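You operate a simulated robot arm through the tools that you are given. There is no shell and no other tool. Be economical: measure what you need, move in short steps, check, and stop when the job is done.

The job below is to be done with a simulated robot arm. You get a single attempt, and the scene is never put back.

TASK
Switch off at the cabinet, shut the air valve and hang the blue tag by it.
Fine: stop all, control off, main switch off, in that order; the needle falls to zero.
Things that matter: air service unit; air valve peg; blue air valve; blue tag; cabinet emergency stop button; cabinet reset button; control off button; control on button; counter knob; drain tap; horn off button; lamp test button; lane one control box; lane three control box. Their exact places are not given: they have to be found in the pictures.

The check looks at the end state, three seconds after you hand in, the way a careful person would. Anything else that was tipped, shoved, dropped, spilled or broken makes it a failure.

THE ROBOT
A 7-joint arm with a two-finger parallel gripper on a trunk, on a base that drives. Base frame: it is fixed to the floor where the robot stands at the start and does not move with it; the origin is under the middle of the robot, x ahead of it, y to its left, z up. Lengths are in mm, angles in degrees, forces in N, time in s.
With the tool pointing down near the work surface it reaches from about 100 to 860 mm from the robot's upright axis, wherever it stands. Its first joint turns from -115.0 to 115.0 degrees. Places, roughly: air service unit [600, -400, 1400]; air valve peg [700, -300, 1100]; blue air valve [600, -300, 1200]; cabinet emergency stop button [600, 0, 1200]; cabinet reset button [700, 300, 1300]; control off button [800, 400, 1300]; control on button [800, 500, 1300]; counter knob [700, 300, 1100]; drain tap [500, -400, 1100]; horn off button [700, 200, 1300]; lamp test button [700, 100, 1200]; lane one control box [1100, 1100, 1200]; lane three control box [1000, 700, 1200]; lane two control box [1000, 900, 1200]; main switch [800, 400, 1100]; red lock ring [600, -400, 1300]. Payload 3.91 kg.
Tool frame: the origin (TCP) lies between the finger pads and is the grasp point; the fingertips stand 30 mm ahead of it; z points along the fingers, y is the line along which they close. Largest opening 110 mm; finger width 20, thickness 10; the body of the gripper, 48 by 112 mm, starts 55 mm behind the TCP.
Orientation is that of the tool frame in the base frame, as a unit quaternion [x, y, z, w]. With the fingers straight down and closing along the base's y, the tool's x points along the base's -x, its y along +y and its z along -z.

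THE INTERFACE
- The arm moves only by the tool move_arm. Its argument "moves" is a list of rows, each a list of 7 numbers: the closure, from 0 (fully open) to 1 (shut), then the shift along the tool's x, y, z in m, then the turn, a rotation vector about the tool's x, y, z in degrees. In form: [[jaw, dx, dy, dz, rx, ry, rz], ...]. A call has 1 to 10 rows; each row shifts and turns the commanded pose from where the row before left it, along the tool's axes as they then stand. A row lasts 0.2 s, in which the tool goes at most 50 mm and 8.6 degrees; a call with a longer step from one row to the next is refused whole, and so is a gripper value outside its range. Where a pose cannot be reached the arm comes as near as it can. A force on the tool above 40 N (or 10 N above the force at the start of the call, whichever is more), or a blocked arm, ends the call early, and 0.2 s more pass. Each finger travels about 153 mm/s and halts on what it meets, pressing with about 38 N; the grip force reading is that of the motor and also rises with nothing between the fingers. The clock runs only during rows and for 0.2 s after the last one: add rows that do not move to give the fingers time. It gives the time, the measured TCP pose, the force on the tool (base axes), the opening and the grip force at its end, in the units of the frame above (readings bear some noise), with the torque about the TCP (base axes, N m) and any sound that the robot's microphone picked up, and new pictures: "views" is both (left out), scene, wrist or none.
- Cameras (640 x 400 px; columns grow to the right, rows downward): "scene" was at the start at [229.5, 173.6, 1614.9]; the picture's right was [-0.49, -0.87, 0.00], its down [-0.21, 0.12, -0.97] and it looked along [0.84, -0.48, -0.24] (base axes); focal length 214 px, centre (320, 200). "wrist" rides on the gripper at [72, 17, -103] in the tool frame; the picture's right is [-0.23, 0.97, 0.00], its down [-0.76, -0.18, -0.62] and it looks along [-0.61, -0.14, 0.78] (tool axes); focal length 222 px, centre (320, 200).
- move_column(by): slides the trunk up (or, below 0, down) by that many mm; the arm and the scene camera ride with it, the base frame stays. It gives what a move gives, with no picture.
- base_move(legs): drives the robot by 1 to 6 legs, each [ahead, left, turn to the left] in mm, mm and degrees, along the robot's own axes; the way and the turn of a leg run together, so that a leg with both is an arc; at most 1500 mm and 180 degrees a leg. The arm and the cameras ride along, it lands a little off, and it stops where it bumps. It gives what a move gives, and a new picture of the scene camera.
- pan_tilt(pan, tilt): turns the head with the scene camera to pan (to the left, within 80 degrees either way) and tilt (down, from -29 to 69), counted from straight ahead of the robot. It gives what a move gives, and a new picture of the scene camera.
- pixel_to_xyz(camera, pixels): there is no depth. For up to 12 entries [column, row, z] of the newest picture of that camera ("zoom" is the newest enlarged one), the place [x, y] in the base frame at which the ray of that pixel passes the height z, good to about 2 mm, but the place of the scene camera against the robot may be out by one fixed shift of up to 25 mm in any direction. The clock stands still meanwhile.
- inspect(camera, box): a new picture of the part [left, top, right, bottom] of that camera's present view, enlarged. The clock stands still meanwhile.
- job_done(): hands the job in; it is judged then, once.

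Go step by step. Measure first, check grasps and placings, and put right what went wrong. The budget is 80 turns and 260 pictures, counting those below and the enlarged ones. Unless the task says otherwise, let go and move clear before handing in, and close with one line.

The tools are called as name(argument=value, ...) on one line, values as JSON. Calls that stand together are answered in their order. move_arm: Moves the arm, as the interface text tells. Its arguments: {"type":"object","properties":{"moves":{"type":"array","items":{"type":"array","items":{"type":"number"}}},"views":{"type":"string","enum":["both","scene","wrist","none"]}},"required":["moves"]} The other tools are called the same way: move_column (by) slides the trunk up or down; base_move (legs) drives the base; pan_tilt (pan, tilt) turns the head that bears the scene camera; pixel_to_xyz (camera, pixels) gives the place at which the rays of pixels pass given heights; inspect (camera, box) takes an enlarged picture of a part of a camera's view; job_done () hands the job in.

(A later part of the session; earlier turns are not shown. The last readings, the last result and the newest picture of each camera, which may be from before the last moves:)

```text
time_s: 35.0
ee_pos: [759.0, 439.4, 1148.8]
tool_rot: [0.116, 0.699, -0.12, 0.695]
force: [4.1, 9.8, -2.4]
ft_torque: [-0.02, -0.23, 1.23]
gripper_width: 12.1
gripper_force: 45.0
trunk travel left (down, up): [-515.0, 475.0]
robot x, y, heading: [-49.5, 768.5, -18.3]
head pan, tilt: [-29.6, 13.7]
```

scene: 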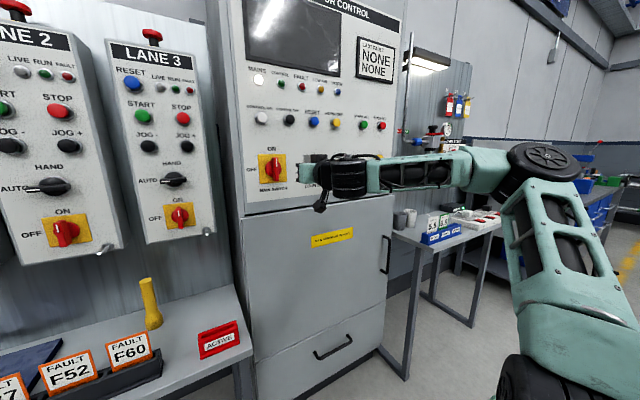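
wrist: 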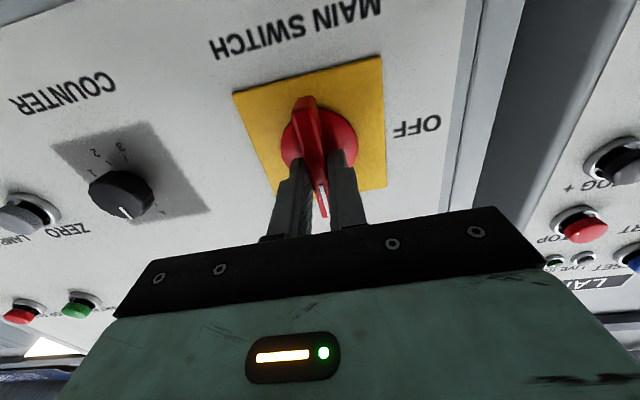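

The fingers hold the bar (12 mm). I turn it anticlockwise in small steps.

move_arm(moves=[[0.95, 0, 0.002, 0, 0, 0, -4], [0.95, 0, 0, 0, 0, 0, -8], [0.95, 0, 0, 0, 0, 0, -8], [0.95, 0, 0, 0, 0, 0, -8]], views="wrist")

```text
time_s: 36.0
ee_pos: [758.8, 441.9, 1149.1]
tool_rot: [-0.058, 0.707, -0.285, 0.644]
force: [6.3, 16.1, -9.8]
ft_torque: [0.06, -0.13, 1.6]
gripper_width: 12.1
gripper_force: 45.1
trunk travel left (down, up): [-515.0, 475.0]
robot x, y, heading: [-50.5, 771.5, -18.6]
head pan, tilt: [-29.6, 13.7]
```

wrist: 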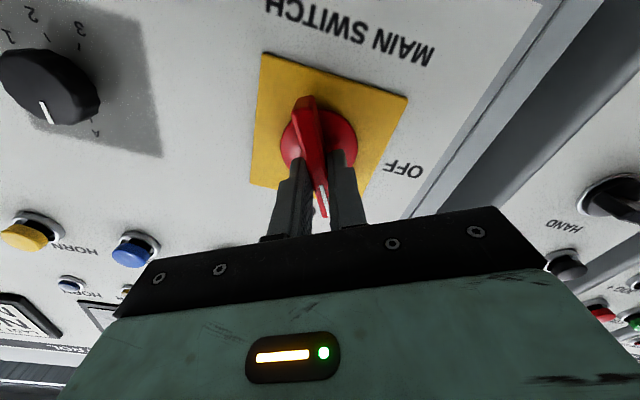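

It turns well; a side force of about 18 N says the axis lies a bit towards tool +y, so I trim 3 mm and go on.

move_arm(moves=[[0.95, 0, 0.003, 0, 0, 0, -8], [0.95, 0, 0, 0, 0, 0, -8], [0.95, 0, 0, 0, 0, 0, -8], [0.95, 0, 0, 0, 0, 0, -8]], views="wrist")

```text
time_s: 37.0
ee_pos: [758.1, 444.1, 1147.7]
tool_rot: [-0.25, 0.664, -0.451, 0.541]
force: [-7.8, 20.0, -11.1]
ft_torque: [0.29, 0.6, 0.61]
gripper_width: 11.8
gripper_force: 44.6
trunk travel left (down, up): [-515.0, 475.0]
robot x, y, heading: [-51.3, 771.1, -18.4]
head pan, tilt: [-29.6, 13.7]
```

wrist: 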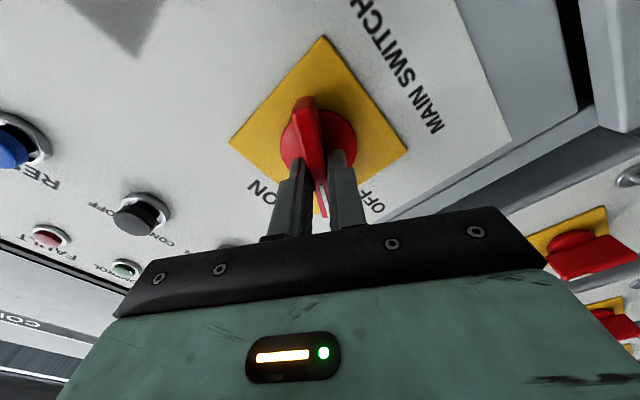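

Turned 60° so far, with the forces moderate. I trim again and finish the quarter turn.

move_arm(moves=[[0.95, -0.0015, 0.003, 0, 0, 0, -7], [0.95, 0, 0, 0, 0, 0, -8], [0.95, 0, 0, 0, 0, 0, -8], [0.95, 0, 0, 0, 0, 0, -8]], views="wrist")

inspect(camera="scene", box=[230, 60, 350, 140])

```text
time_s: 38.0
ee_pos: [759.4, 444.6, 1145.1]
tool_rot: [0.415, -0.575, 0.58, -0.4]
force: [-6.2, 4.4, -9.8]
ft_torque: [0.85, -0.82, -0.71]
gripper_width: 11.7
gripper_force: 44.6
trunk travel left (down, up): [-515.0, 475.0]
robot x, y, heading: [-48.5, 768.8, -18.4]
head pan, tilt: [-29.6, 13.7]
```

wrist: 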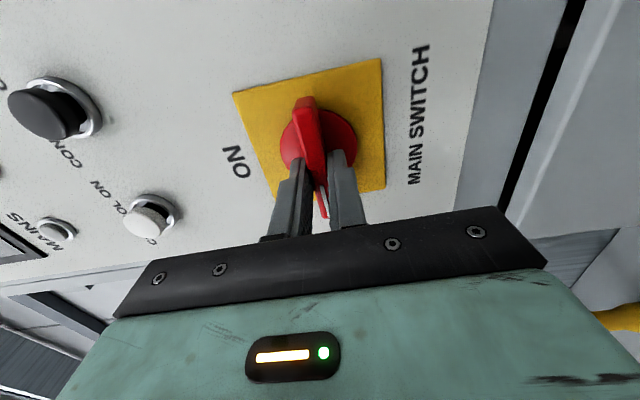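

```text
5.00 times, centred on (290, 100) of scene
```

zoom: 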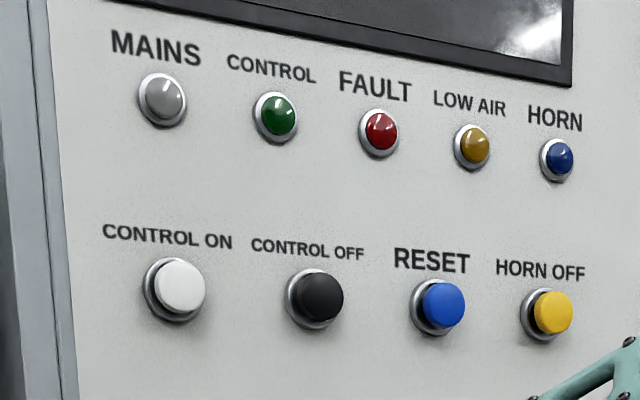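

MAINS is now out, so the main switch is off. I let go, retreat and check the handle.

move_arm(moves=[[0.6, 0, 0, 0, 0, 0, 0], [0.4, 0, 0, 0, 0, 0, 0], [0.4, 0, 0, -0.02, 0, 0, 0], [0.4, 0, 0, -0.05, 0, 0, 0], [0.4, 0, 0, -0.05, 0, 0, 0]], views="wrist")

inspect(camera="scene", box=[230, 120, 350, 200])

```text
time_s: 39.2
ee_pos: [645.6, 484.4, 1148.0]
tool_rot: [0.417, -0.573, 0.58, -0.402]
force: [0.7, -0.3, -1.4]
ft_torque: [0.0, -0.03, 0.04]
gripper_width: 65.8
gripper_force: 0.0
trunk travel left (down, up): [-515.0, 475.0]
robot x, y, heading: [-48.7, 771.3, -18.5]
head pan, tilt: [-29.6, 13.7]
```

wrist: 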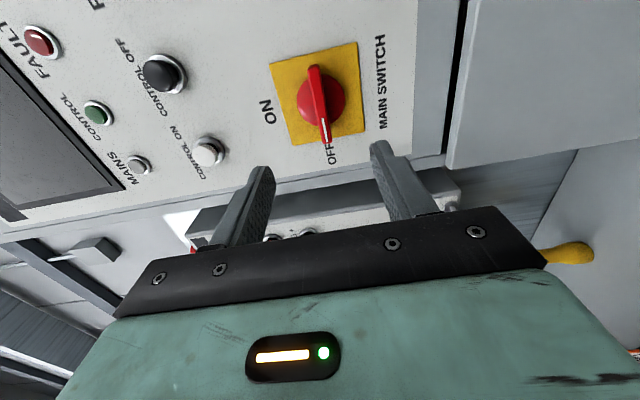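

```text
5.00 times, centred on (290, 160) of scene
```

zoom: 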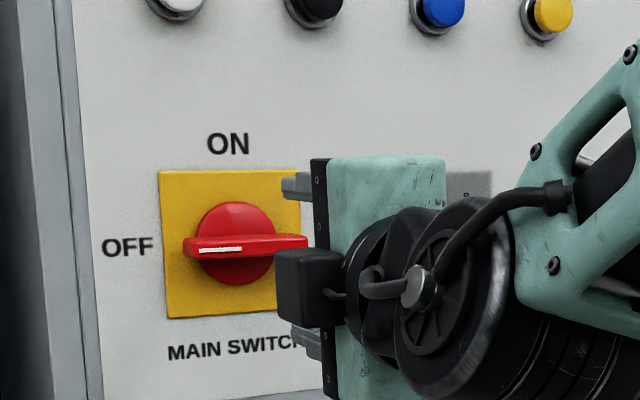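

The handle lies at OFF (zoom 245,248). Now I drive right towards the air panel, then look.

base_move(legs=[[-40, -720, 0]])

move_arm(moves=[[0.4, 0, 0, 0, 0, 0, 0]], views="wrist")

```text
time_s: 43.2
ee_pos: [378.3, -189.1, 1147.9]
tool_rot: [0.416, -0.574, 0.58, -0.4]
force: [-0.2, -0.5, 0.9]
ft_torque: [-0.02, -0.01, -0.01]
gripper_width: 66.1
gripper_force: 0.1
trunk travel left (down, up): [-515.0, 475.0]
robot x, y, heading: [-317.3, 99.1, -18.4]
head pan, tilt: [-29.6, 13.7]
```

scene: 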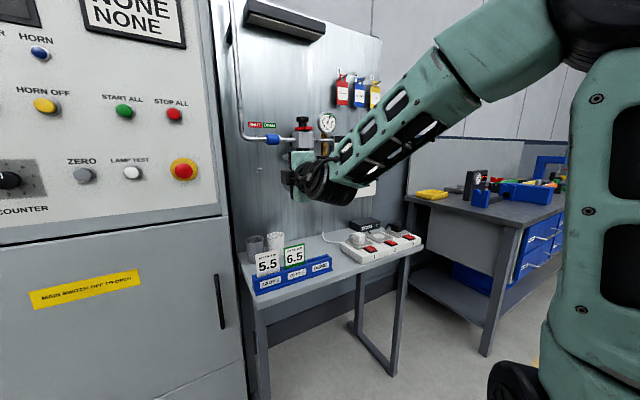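

```text
time_s: 43.6
ee_pos: [379.2, -187.9, 1149.1]
tool_rot: [0.417, -0.574, 0.58, -0.401]
force: [0.5, 0.6, 0.1]
ft_torque: [0.0, -0.01, -0.02]
gripper_width: 66.0
gripper_force: 0.0
trunk travel left (down, up): [-515.0, 475.0]
robot x, y, heading: [-321.2, 93.8, -18.5]
head pan, tilt: [-29.6, 13.7]
```

wrist: 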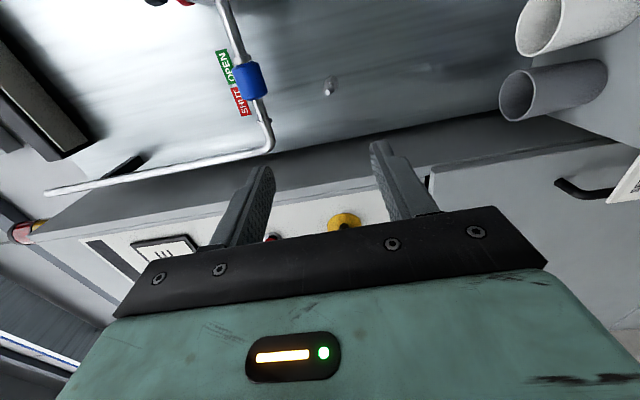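

The sleeve (249,80), OPEN/SHUT labels and the peg (330,86) show in the wrist picture. I take rays, raise the trunk 100 mm and take a second view.

inspect(camera="wrist", box=[190, 10, 370, 130])

pixel_to_xyz(camera="wrist", pixels=[[249, 80, 1200], [249, 80, 1250], [330, 86, 1100], [330, 86, 1140], [265, 112, 1200], [265, 112, 1250]])

move_column(by=100)

move_arm(moves=[[0.4, 0, 0, 0.03, 0, 0, 0]], views="wrist")

inspect(camera="wrist", box=[250, 10, 510, 180])

```text
3.33 times, centred on (280, 70) of wrist
```

zoom: 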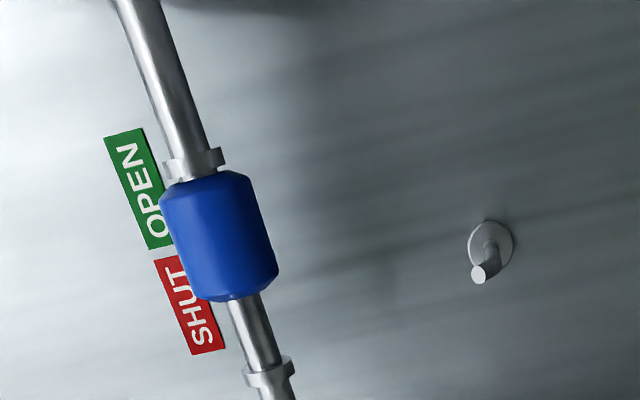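

```text
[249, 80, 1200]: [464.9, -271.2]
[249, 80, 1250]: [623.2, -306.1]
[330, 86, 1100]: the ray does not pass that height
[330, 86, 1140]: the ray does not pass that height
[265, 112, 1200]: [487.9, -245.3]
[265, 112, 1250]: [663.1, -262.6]
```

```text
time_s: 44.9
ee_pos: [379.8, -189.1, 1249.8]
tool_rot: [0.417, -0.574, 0.581, -0.4]
force: [0.2, -0.4, 0.4]
ft_torque: [-0.01, 0.03, -0.01]
gripper_width: 65.8
gripper_force: 0.1
trunk travel left (down, up): [-615.0, 375.0]
robot x, y, heading: [-313.7, 97.9, -18.5]
head pan, tilt: [-29.6, 13.7]
```

```text
time_s: 45.3
ee_pos: [409.2, -195.3, 1248.5]
tool_rot: [0.418, -0.573, 0.581, -0.4]
force: [-0.7, 0.3, 0.2]
ft_torque: [-0.02, 0.02, -0.01]
gripper_width: 66.0
gripper_force: 0.0
trunk travel left (down, up): [-615.0, 375.0]
robot x, y, heading: [-315.6, 94.4, -18.4]
head pan, tilt: [-29.6, 13.7]
```

wrist: 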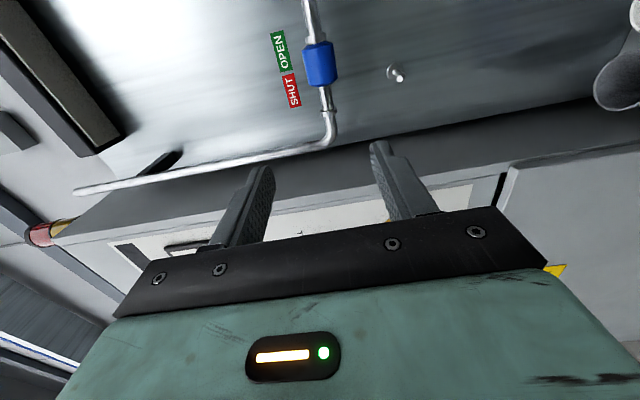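

```text
2.35 times, centred on (380, 95) of wrist
```

zoom: 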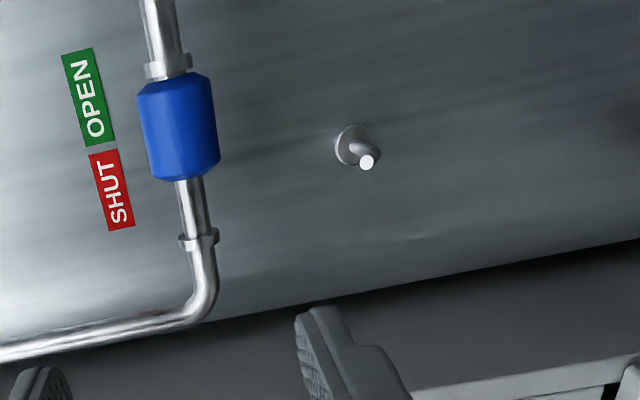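

pixel_to_xyz(camera="wrist", pixels=[[319.6, 64, 1240], [319.6, 64, 1255], [319.6, 64, 1225], [399.6, 79.3, 1200], [399.6, 79.3, 1180], [394.9, 71.6, 1200], [328, 112, 1240], [328, 112, 1220]])

```text
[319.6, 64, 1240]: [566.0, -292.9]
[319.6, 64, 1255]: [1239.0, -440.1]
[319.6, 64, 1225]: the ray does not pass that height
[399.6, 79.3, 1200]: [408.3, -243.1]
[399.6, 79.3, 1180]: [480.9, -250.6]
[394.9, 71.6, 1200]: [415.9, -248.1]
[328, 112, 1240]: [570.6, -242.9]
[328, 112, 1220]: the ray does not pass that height
```

Sleeve at about (594,-299,1241), peg tip about (592,-262,1150). The fingers already close vertically, right for gripping the sleeve; I line up and approach partway.

move_arm(moves=[[0.4, 0.0185, 0.004, 0.04, 0, 0, 0], [0.4, 0.0185, 0.004, 0.04, 0, 0, 0], [0.4, 0, 0, 0.04, 0, 0, 0]])

inspect(camera="wrist", box=[230, 0, 430, 170])

inspect(camera="scene", box=[200, 60, 400, 200])

```text
time_s: 46.1
ee_pos: [507.6, -272.5, 1242.5]
tool_rot: [0.416, -0.574, 0.58, -0.401]
force: [-0.4, 0.2, -0.4]
ft_torque: [0.01, 0.03, 0.0]
gripper_width: 66.0
gripper_force: 0.0
trunk travel left (down, up): [-615.0, 375.0]
robot x, y, heading: [-315.9, 98.6, -18.3]
head pan, tilt: [-29.6, 13.7]
```

scene: 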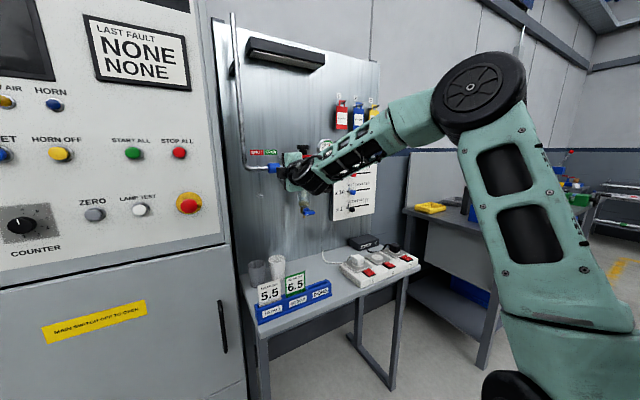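
wrist: 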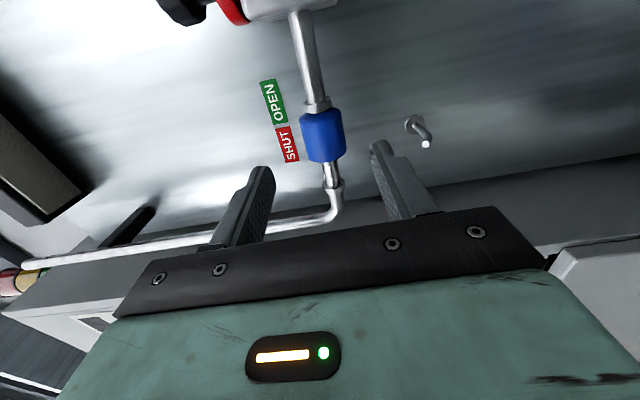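

```text
2.35 times, centred on (330, 85) of wrist
```

zoom: 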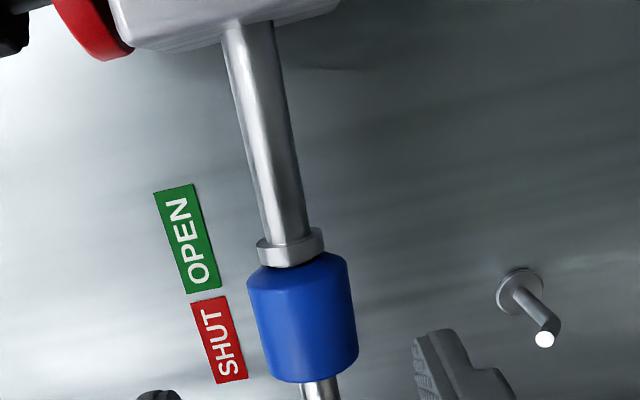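

```text
2.86 times, centred on (300, 130) of scene
```

zoom: 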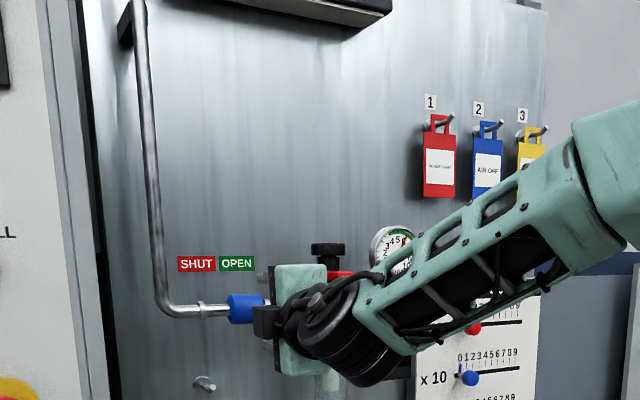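

pixel_to_xyz(camera="wrist", pixels=[[322.3, 136, 1238], [322.3, 136, 1241], [425.7, 144.1, 1150], [425.7, 144.1, 1170], [415, 123, 1150], [415, 123, 1170]])

```text
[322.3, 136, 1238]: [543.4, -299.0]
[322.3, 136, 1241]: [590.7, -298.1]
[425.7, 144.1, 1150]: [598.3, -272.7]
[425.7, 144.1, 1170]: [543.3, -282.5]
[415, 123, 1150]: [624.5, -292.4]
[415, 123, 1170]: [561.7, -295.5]
```

Sleeve refined to (592,-298,1241); peg tip (634,-267,1138), its base (699,-288,1126). I advance 86 mm around the sleeve and close.

move_arm(moves=[[0.4, -0.003, 0.001, 0.04, 0, 0, 0], [0.4, 0, 0, 0.03, 0, 0, 0], [0.4, 0, 0, 0.016, 0, 0, 0], [0.65, 0, 0, 0, 0, 0, 0], [0.9, 0, 0, 0, 0, 0, 0], [0.9, 0, 0, 0, 0, 0, 0]])

inspect(camera="scene", box=[200, 60, 400, 200])

```text
time_s: 47.5
ee_pos: [587.3, -299.4, 1240.7]
tool_rot: [0.415, -0.573, 0.581, -0.402]
force: [8.2, -0.8, 13.5]
ft_torque: [0.88, -0.36, 0.23]
gripper_width: 37.2
gripper_force: 45.2
trunk travel left (down, up): [-615.0, 375.0]
robot x, y, heading: [-318.3, 99.3, -18.5]
head pan, tilt: [-29.6, 13.7]
```

scene: 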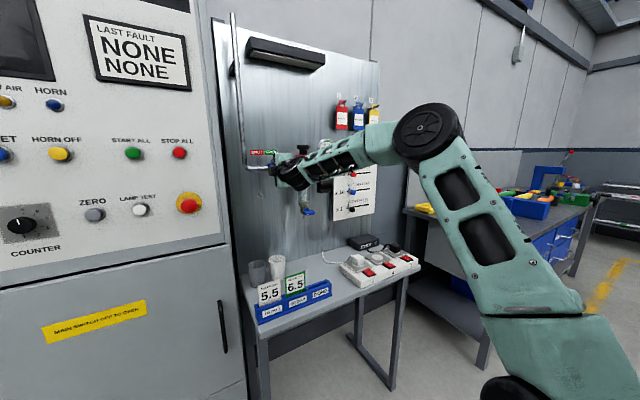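
wrist: 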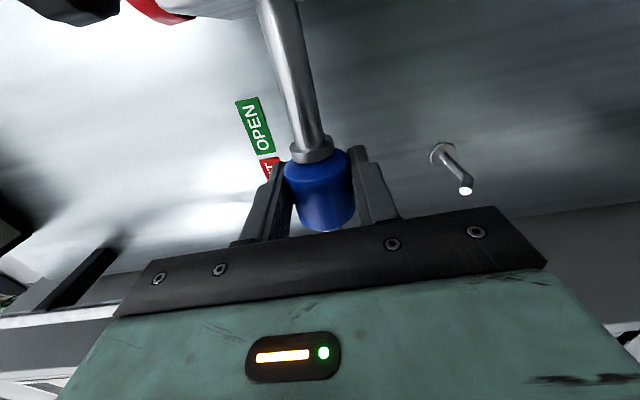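

```text
2.86 times, centred on (300, 130) of scene
```

zoom: 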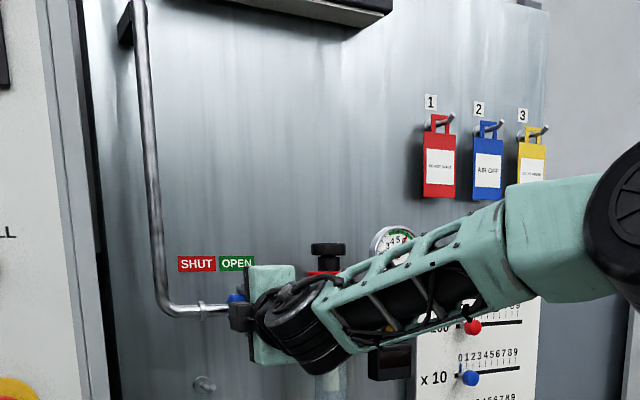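

The sleeve is gripped (37 mm). I slide it left towards SHUT in small steps.

move_arm(moves=[[0.9, -0.008, 0, 0, 0, 0, 0], [0.9, -0.008, 0, 0, 0, 0, 0], [0.9, -0.006, 0, 0, 0, 0, 0], [0.9, -0.005, 0, 0, 0, 0, 0]])

inspect(camera="scene", box=[200, 60, 400, 200])

```text
time_s: 48.5
ee_pos: [596.3, -272.7, 1240.3]
tool_rot: [0.416, -0.573, 0.581, -0.402]
force: [-29.3, 6.9, 7.6]
ft_torque: [0.96, -0.41, -0.75]
gripper_width: 37.3
gripper_force: 44.9
trunk travel left (down, up): [-615.0, 375.0]
robot x, y, heading: [-315.2, 95.7, -18.6]
head pan, tilt: [-29.6, 13.7]
```

scene: 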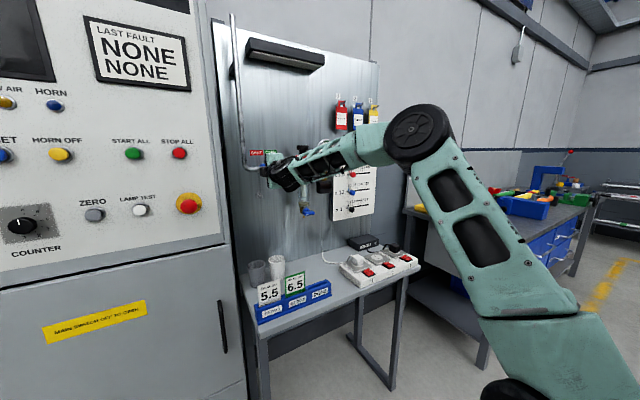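
wrist: 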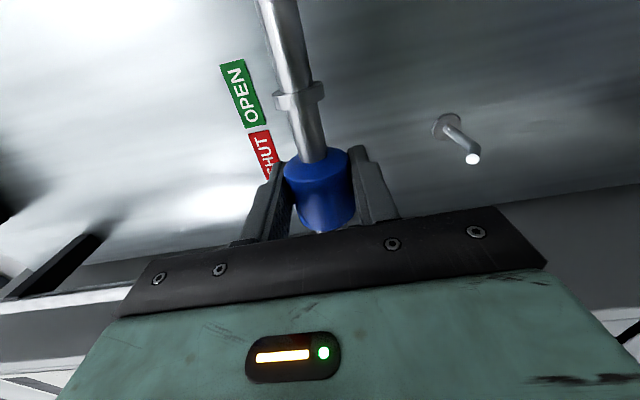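

```text
2.86 times, centred on (300, 130) of scene
```

zoom: 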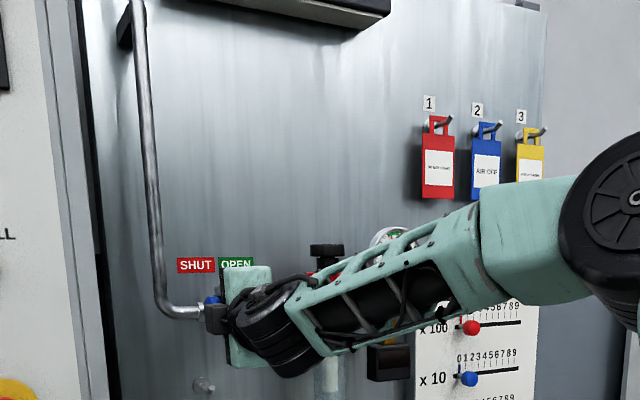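

The sleeve moved about 28 mm away from the right collar. I let go, pull back and check the sleeve and the gauge.

move_arm(moves=[[0.9, -0.003, 0, 0, 0, 0, 0], [0.6, 0, 0, 0, 0, 0, 0], [0.4, 0, 0, 0, 0, 0, 0], [0.4, 0, 0, -0.03, 0, 0, 0], [0.4, 0, 0, -0.045, 0, 0, 0], [0.4, 0, 0, -0.045, 0, 0, 0], [0.4, 0, 0, -0.045, 0, 0, 0]])

inspect(camera="wrist", box=[200, 0, 440, 170])

inspect(camera="scene", box=[200, 60, 400, 200])

```text
time_s: 50.1
ee_pos: [446.3, -216.2, 1236.0]
tool_rot: [0.416, -0.574, 0.58, -0.401]
force: [0.3, -0.9, -0.4]
ft_torque: [-0.01, -0.06, -0.01]
gripper_width: 66.2
gripper_force: 0.1
trunk travel left (down, up): [-615.0, 375.0]
robot x, y, heading: [-314.8, 99.7, -18.5]
head pan, tilt: [-29.6, 13.7]
```

scene: 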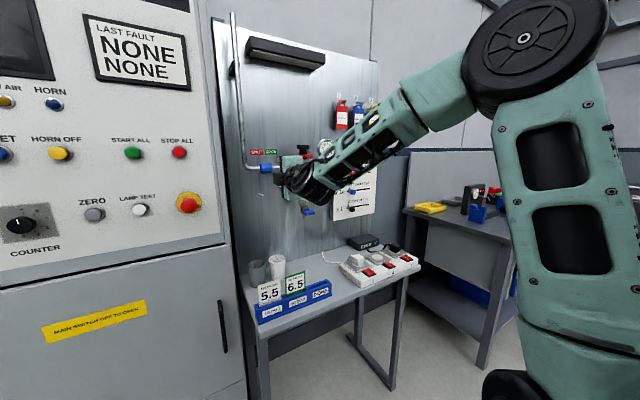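
wrist: 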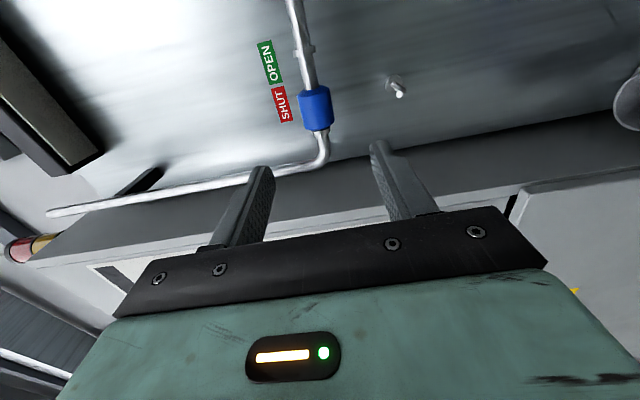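

```text
2.35 times, centred on (320, 85) of wrist
```

zoom: 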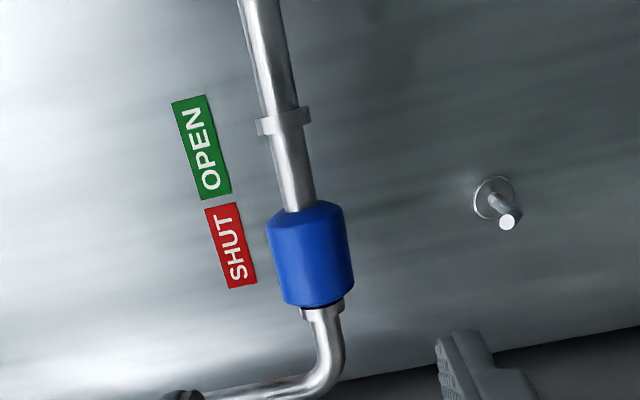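

```text
2.86 times, centred on (300, 130) of scene
```

zoom: 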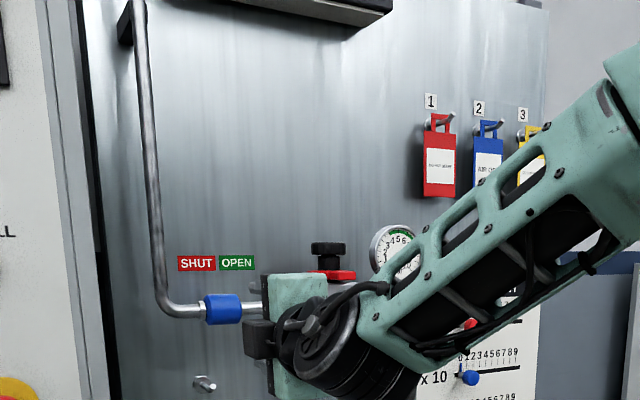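

The sleeve sits at the SHUT collar (zoom 310,255). Next the blue tag: I roll the tool on so that the camera comes on top, and check where the bench's feet stand before driving right.

pixel_to_xyz(camera="scene", pixels=[[485, 355, 0], [394, 375, 0], [513, 247, 900], [370, 320, 0], [357, 118, 1400], [357, 118, 1450]])

move_arm(moves=[[0.2, 0, 0, -0.02, 0, 0, -8.6], [0.2, 0, 0, -0.02, 0, 0, -8.6], [0.2, 0, 0, -0.02, 0, 0, -8.6], [0.2, 0, 0, 0, 0, 0, -8.6], [0.2, 0, 0, 0, 0, 0, -8.6], [0.2, 0, 0, 0, 0, 0, -8.6], [0.2, 0, 0, 0, 0, 0, -8.6], [0.2, 0, 0, 0, 0, 0, -8.6], [0.2, 0, 0, 0, 0, 0, -8.6], [0.2, 0, 0, 0, 0, 0, -8.6]])

```text
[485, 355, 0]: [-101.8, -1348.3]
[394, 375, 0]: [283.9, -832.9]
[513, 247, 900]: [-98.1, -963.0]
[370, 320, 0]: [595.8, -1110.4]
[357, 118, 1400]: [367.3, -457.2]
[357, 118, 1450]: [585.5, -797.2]
```

```text
time_s: 52.3
ee_pos: [388.0, -195.7, 1239.9]
tool_rot: [0.696, -0.134, 0.697, 0.105]
force: [1.0, 0.6, -0.4]
ft_torque: [0.01, 0.06, 0.01]
gripper_width: 88.1
gripper_force: 0.1
trunk travel left (down, up): [-615.0, 375.0]
robot x, y, heading: [-320.3, 97.7, -18.4]
head pan, tilt: [-29.6, 13.7]
```

scene: 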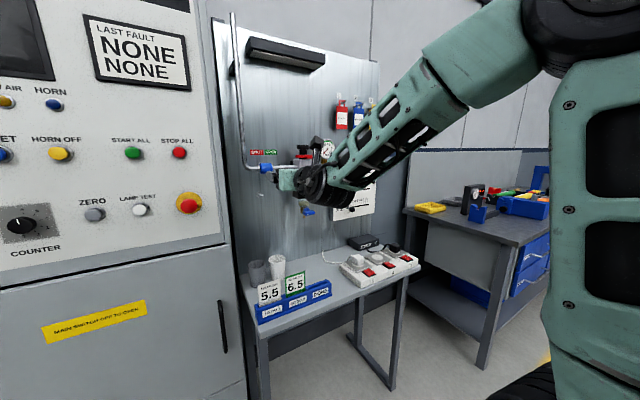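
wrist: 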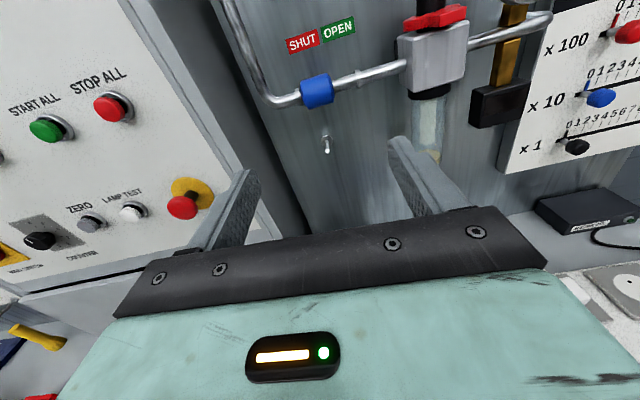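

The camera is on top now, giving an upright view. I raise the trunk 150 mm and drive right 430 mm towards the tags.

move_column(by=150)

base_move(legs=[[0, -430, 0]])

move_arm(moves=[[0.2, 0, 0, 0, 0, 0, 0]], views="wrist")

```text
time_s: 54.1
ee_pos: [386.8, -196.8, 1389.5]
tool_rot: [0.696, -0.135, 0.698, 0.102]
force: [0.3, 0.2, -0.7]
ft_torque: [-0.02, 0.03, -0.01]
gripper_width: 87.9
gripper_force: 0.1
trunk travel left (down, up): [-765.0, 225.0]
robot x, y, heading: [-314.6, 96.6, -18.6]
head pan, tilt: [-29.6, 13.7]
```

```text
time_s: 56.8
ee_pos: [245.5, -620.8, 1390.1]
tool_rot: [0.696, -0.135, 0.698, 0.101]
force: [-0.5, -0.3, -0.9]
ft_torque: [0.02, -0.02, -0.01]
gripper_width: 88.1
gripper_force: 0.0
trunk travel left (down, up): [-765.0, 225.0]
robot x, y, heading: [-457.2, -333.4, -18.4]
head pan, tilt: [-29.6, 13.7]
```

scene: 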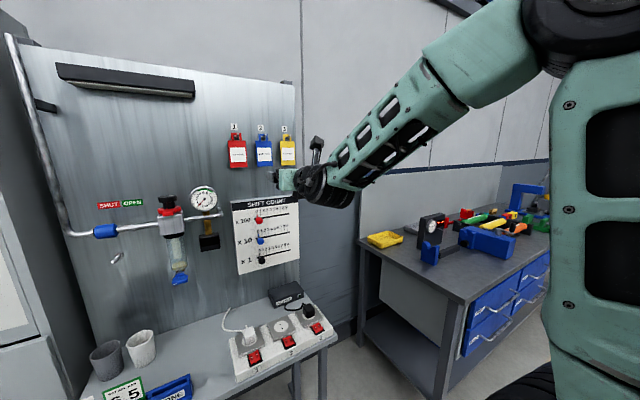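

```text
time_s: 57.2
ee_pos: [244.9, -621.6, 1391.6]
tool_rot: [0.696, -0.135, 0.698, 0.102]
force: [0.2, 0.1, -0.4]
ft_torque: [0.0, -0.03, -0.02]
gripper_width: 88.0
gripper_force: 0.0
trunk travel left (down, up): [-765.0, 225.0]
robot x, y, heading: [-459.7, -329.3, -18.4]
head pan, tilt: [-29.6, 13.7]
```

wrist: 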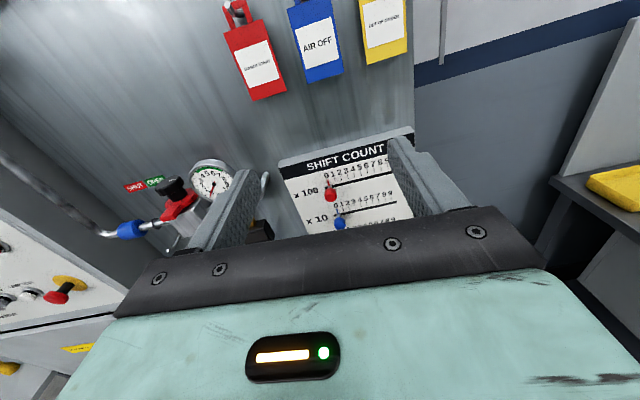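

The blue tag (317,42) is in the wrist view. I check the gauge, take rays, and rise 60 mm for a second view.

inspect(camera="scene", box=[150, 170, 310, 270])

inspect(camera="wrist", box=[220, 0, 420, 125])

pixel_to_xyz(camera="wrist", pixels=[[309, 82, 1380], [309, 82, 1420], [343, 72, 1380], [343, 72, 1420], [324, 25, 1410], [324, 25, 1450]])

move_column(by=90)

move_arm(moves=[[0.2, 0, 0, 0, 0, 0, 0]], views="wrist")

inspect(camera="wrist", box=[220, 0, 420, 125])

```text
4.00 times, centred on (230, 220) of scene
```

zoom: 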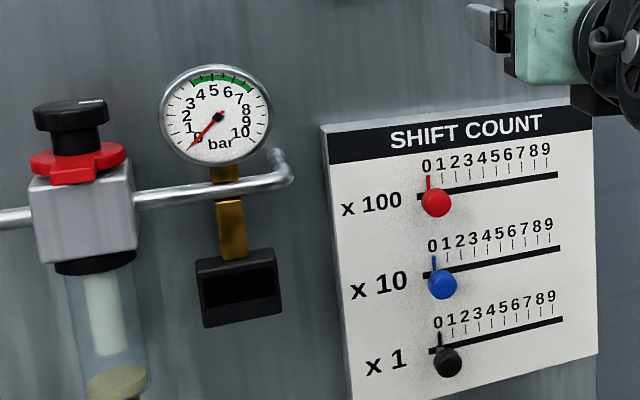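

```text
3.20 times, centred on (320, 62) of wrist
```

zoom: 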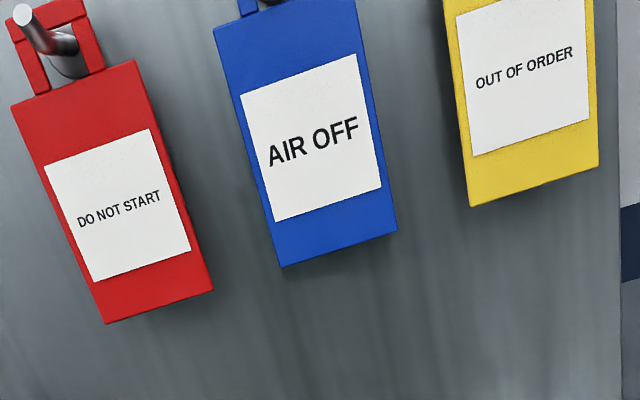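

```text
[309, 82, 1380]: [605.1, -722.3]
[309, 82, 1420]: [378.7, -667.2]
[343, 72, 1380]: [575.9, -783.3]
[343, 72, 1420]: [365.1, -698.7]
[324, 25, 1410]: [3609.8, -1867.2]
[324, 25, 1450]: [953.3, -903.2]
```

```text
time_s: 58.4
ee_pos: [245.7, -620.9, 1480.0]
tool_rot: [0.696, -0.135, 0.698, 0.102]
force: [0.0, -0.4, 0.8]
ft_torque: [0.01, 0.04, -0.02]
gripper_width: 88.0
gripper_force: 0.0
trunk travel left (down, up): [-855.0, 135.0]
robot x, y, heading: [-455.6, -328.2, -18.4]
head pan, tilt: [-29.6, 13.7]
```

```text
time_s: 58.8
ee_pos: [246.2, -621.4, 1480.2]
tool_rot: [0.696, -0.135, 0.698, 0.102]
force: [-0.7, -1.0, 0.0]
ft_torque: [0.03, -0.02, -0.01]
gripper_width: 88.1
gripper_force: 0.0
trunk travel left (down, up): [-855.0, 135.0]
robot x, y, heading: [-456.7, -329.6, -18.4]
head pan, tilt: [-29.6, 13.7]
```

wrist: 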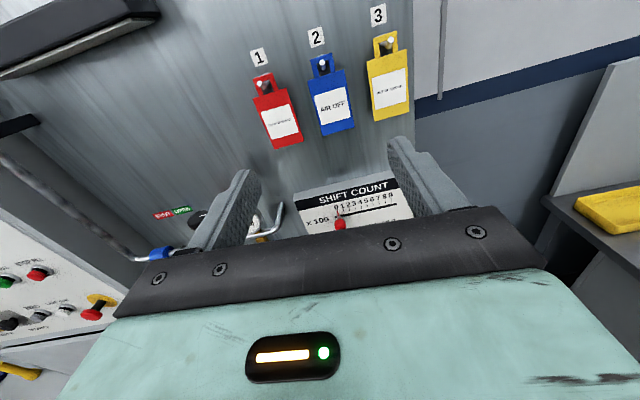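

```text
3.20 times, centred on (320, 62) of wrist
```

zoom: 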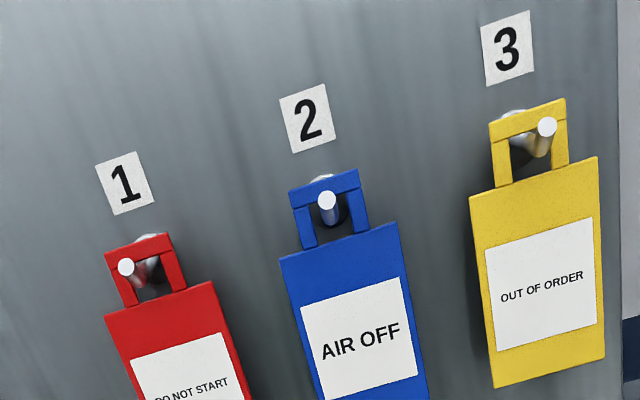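

The gauge needle is at 0 (zoom 200,142). Now I take rays for the blue tag from this second view.

inspect(camera="wrist", box=[280, 40, 380, 150])

pixel_to_xyz(camera="wrist", pixels=[[324, 136, 1360], [324, 136, 1400], [354.5, 128, 1360], [354.5, 128, 1400], [307.8, 79.8, 1460], [307.8, 79.8, 1440], [343.8, 68.9, 1460], [343.8, 68.9, 1440], [322.2, 62.6, 1460], [322.2, 62.6, 1480]])

```text
3.64 times, centred on (330, 95) of wrist
```

zoom: 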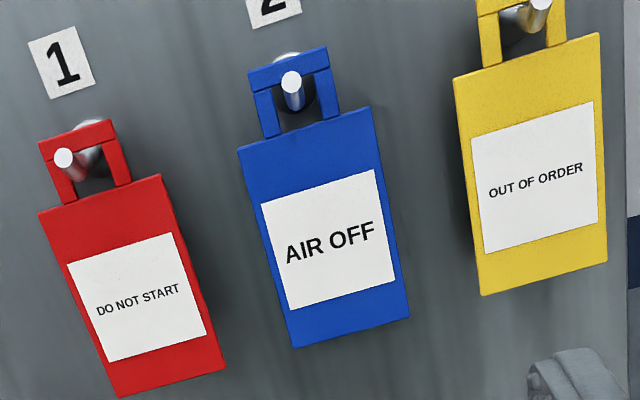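

```text
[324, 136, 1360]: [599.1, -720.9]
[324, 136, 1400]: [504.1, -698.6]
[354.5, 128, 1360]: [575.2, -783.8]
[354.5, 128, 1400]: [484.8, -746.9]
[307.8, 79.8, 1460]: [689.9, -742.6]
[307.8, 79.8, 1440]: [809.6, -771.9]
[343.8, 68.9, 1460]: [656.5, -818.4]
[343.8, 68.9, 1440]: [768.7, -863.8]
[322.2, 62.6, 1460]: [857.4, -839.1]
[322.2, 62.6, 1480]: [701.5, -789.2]
```

The blue tag hangs with its face centred at about (505,-725), z 1396–1489, 54 mm wide with roughly 33 mm to its neighbours. It is too far for the arm, so I drive 150 mm ahead first.

base_move(legs=[[150, -12, 0]])

move_arm(moves=[[0.3, -0.014, 0, 0, 0, 0, 2.6], [0.32, -0.014, 0, 0, 0, 0, 0], [0.32, 0, 0, 0, 0, 0, 0]], views="wrist")

inspect(camera="wrist", box=[220, 60, 420, 185])

```text
time_s: 60.2
ee_pos: [387.2, -677.9, 1480.3]
tool_rot: [0.696, -0.133, 0.698, 0.099]
force: [-0.8, 0.0, -0.1]
ft_torque: [-0.02, -0.01, 0.0]
gripper_width: 87.6
gripper_force: 0.0
trunk travel left (down, up): [-855.0, 135.0]
robot x, y, heading: [-318.7, -390.2, -18.0]
head pan, tilt: [-29.6, 13.7]
```

scene: 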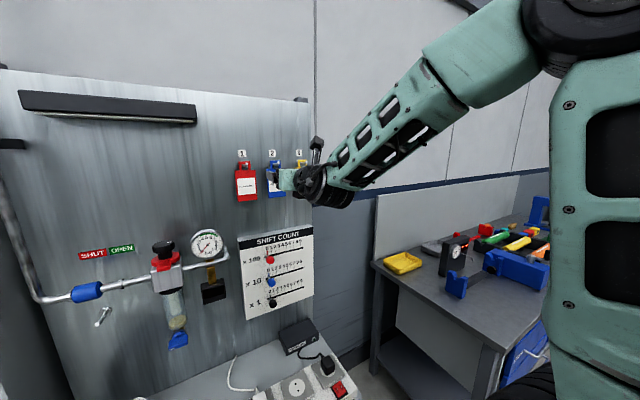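

```text
time_s: 61.0
ee_pos: [386.8, -676.4, 1452.0]
tool_rot: [0.693, -0.15, 0.7, 0.085]
force: [-0.5, 0.4, -0.3]
ft_torque: [0.02, 0.02, 0.01]
gripper_width: 74.9
gripper_force: 0.0
trunk travel left (down, up): [-855.0, 135.0]
robot x, y, heading: [-320.7, -391.1, -18.2]
head pan, tilt: [-29.6, 13.7]
```

wrist: 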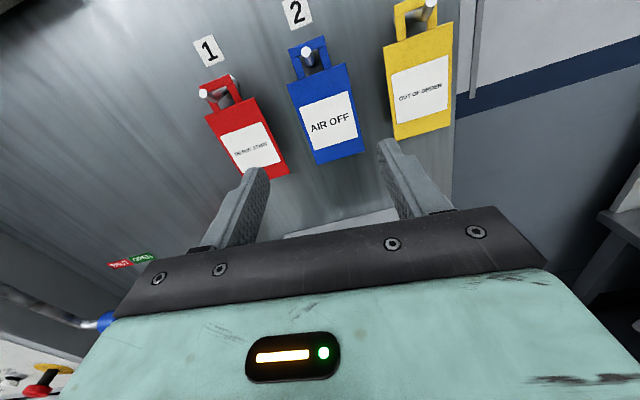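

```text
3.20 times, centred on (320, 122) of wrist
```

zoom: 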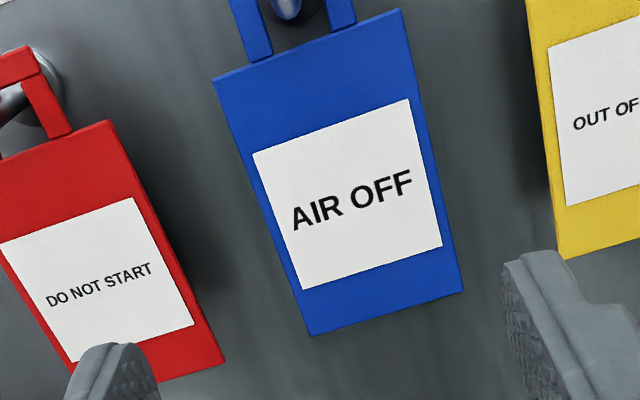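

The roll trim went the wrong way (tilt now 5°); I correct that, shift 8 mm right, and approach partway.

move_arm(moves=[[0.32, 0, 0.008, 0, 0, 0, -5.2], [0.32, 0, 0, 0.03, 0, 0, 0], [0.32, -0.002, 0, 0.025, 0, 0, 0], [0.32, 0, 0, 0, 0, 0, 0]], views="wrist")

inspect(camera="wrist", box=[220, 60, 420, 185])

```text
time_s: 62.0
ee_pos: [438.6, -701.2, 1448.8]
tool_rot: [0.699, -0.117, 0.696, 0.116]
force: [-0.2, 0.3, -1.2]
ft_torque: [0.04, 0.0, -0.02]
gripper_width: 74.9
gripper_force: 0.0
trunk travel left (down, up): [-855.0, 135.0]
robot x, y, heading: [-318.2, -392.9, -18.2]
head pan, tilt: [-29.6, 13.7]
```

wrist: 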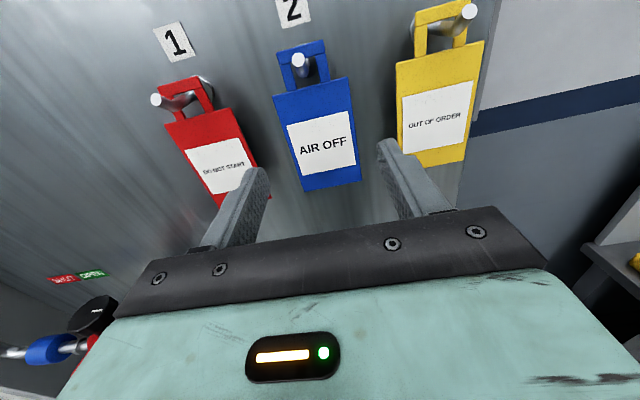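

```text
3.20 times, centred on (320, 122) of wrist
```

zoom: 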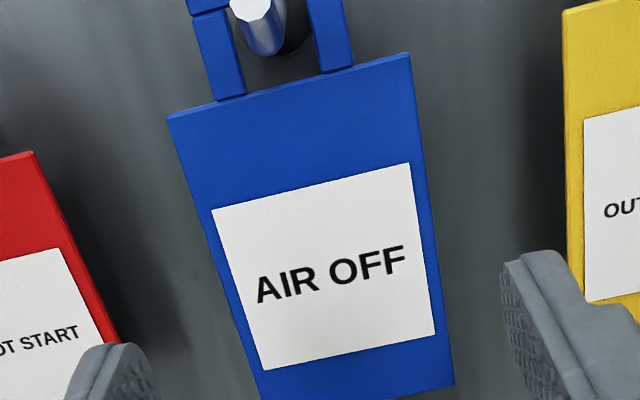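

Aligned: about 62 mm to go with 1–2 mm sideways. I advance so the fingers straddle the blue tag and check before closing.

move_arm(moves=[[0.32, 0, 0.001, 0.03, 0, 0, 0], [0.32, 0, 0, 0.03, 0, 0, 0], [0.32, 0, 0, 0, 0, 0, 0]])

inspect(camera="wrist", box=[200, 40, 440, 215])

```text
time_s: 62.8
ee_pos: [494.3, -722.0, 1448.9]
tool_rot: [0.699, -0.117, 0.696, 0.116]
force: [-0.2, -0.6, 0.2]
ft_torque: [0.01, 0.01, -0.01]
gripper_width: 74.8
gripper_force: 0.0
trunk travel left (down, up): [-855.0, 135.0]
robot x, y, heading: [-319.9, -390.3, -18.2]
head pan, tilt: [-29.6, 13.7]
```

scene: 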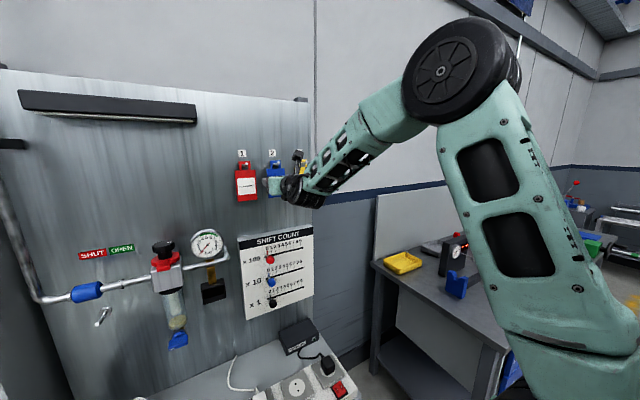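
wrist: 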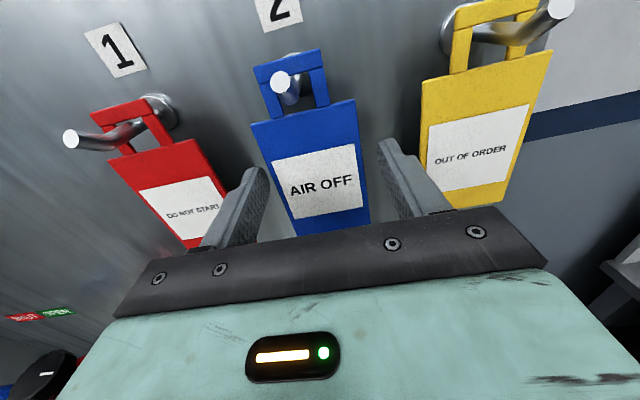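

```text
2.29 times, centred on (320, 128) of wrist
```

zoom: 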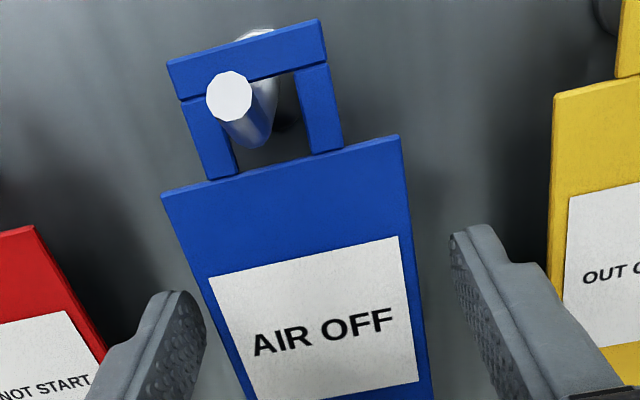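

The fingers straddle the blue tag (edges at zoom 210 and 410 between tips at 190 and 455). I shift 2 mm left and close.

move_arm(moves=[[0.4, 0, -0.002, 0.003, 0, 0, 0], [0.5, 0, 0, 0, 0, 0, 0], [0.6, 0, 0, 0, 0, 0, 0], [0.6, 0, 0, 0, 0, 0, 0]], views="wrist")

inspect(camera="wrist", box=[200, 40, 440, 215])

```text
time_s: 63.8
ee_pos: [496.6, -720.7, 1450.0]
tool_rot: [0.699, -0.117, 0.696, 0.116]
force: [-0.8, 0.3, 0.4]
ft_torque: [0.0, 0.01, 0.0]
gripper_width: 58.4
gripper_force: 38.1
trunk travel left (down, up): [-855.0, 135.0]
robot x, y, heading: [-319.4, -392.5, -18.2]
head pan, tilt: [-29.6, 13.7]
```

wrist: 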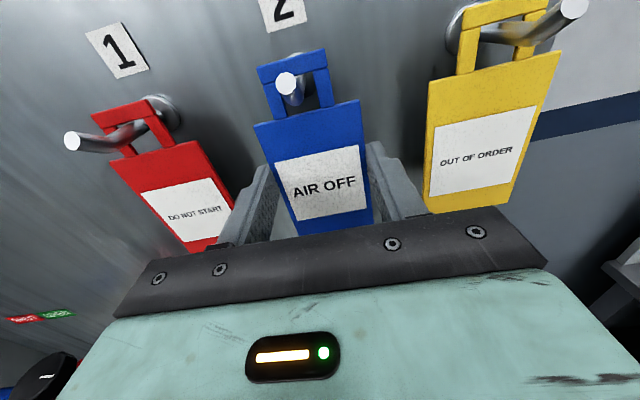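

```text
2.29 times, centred on (320, 128) of wrist
```

zoom: 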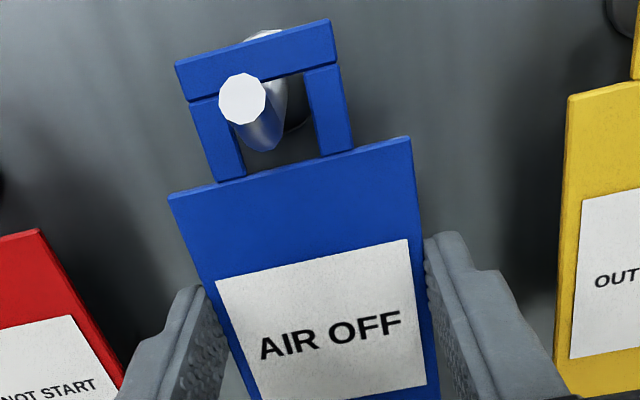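

Both edges are held (58 mm, motor at 38 N). I lift 8 mm and draw outward gently along the rising hook.

move_arm(moves=[[0.65, 0.004, 0, 0, 0, 0, 0], [0.65, 0.004, 0, 0, 0, 0, 0], [0.65, 0.001, 0, -0.008, 0, 0, 0], [0.65, 0.001, 0, -0.008, 0, 0, 0]], views="wrist")

inspect(camera="wrist", box=[200, 20, 440, 195])

```text
time_s: 64.8
ee_pos: [480.9, -715.1, 1459.0]
tool_rot: [0.699, -0.118, 0.695, 0.117]
force: [-0.9, 0.5, 0.5]
ft_torque: [-0.03, -0.01, 0.01]
gripper_width: 58.6
gripper_force: 37.9
trunk travel left (down, up): [-855.0, 135.0]
robot x, y, heading: [-321.5, -394.0, -17.9]
head pan, tilt: [-29.6, 13.7]
```

wrist: 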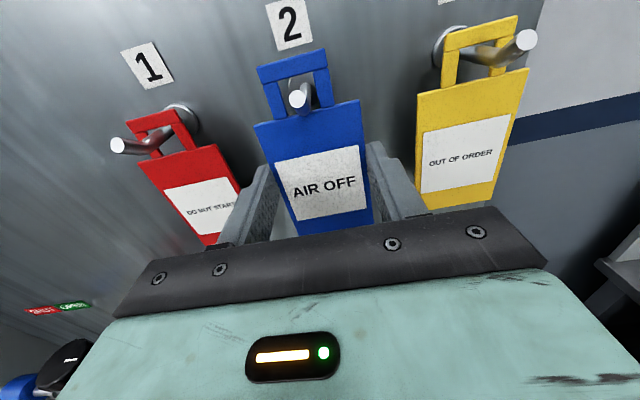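

```text
2.29 times, centred on (320, 108) of wrist
```

zoom: 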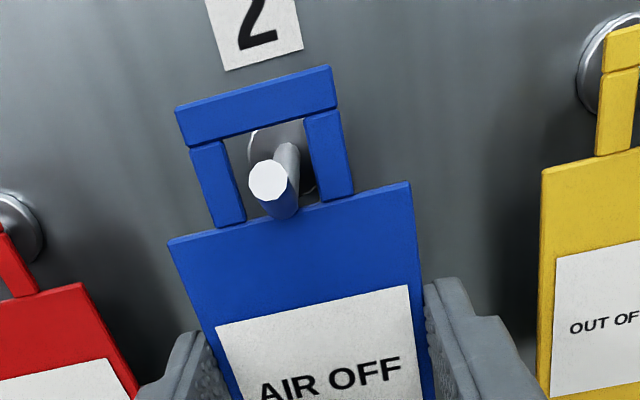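

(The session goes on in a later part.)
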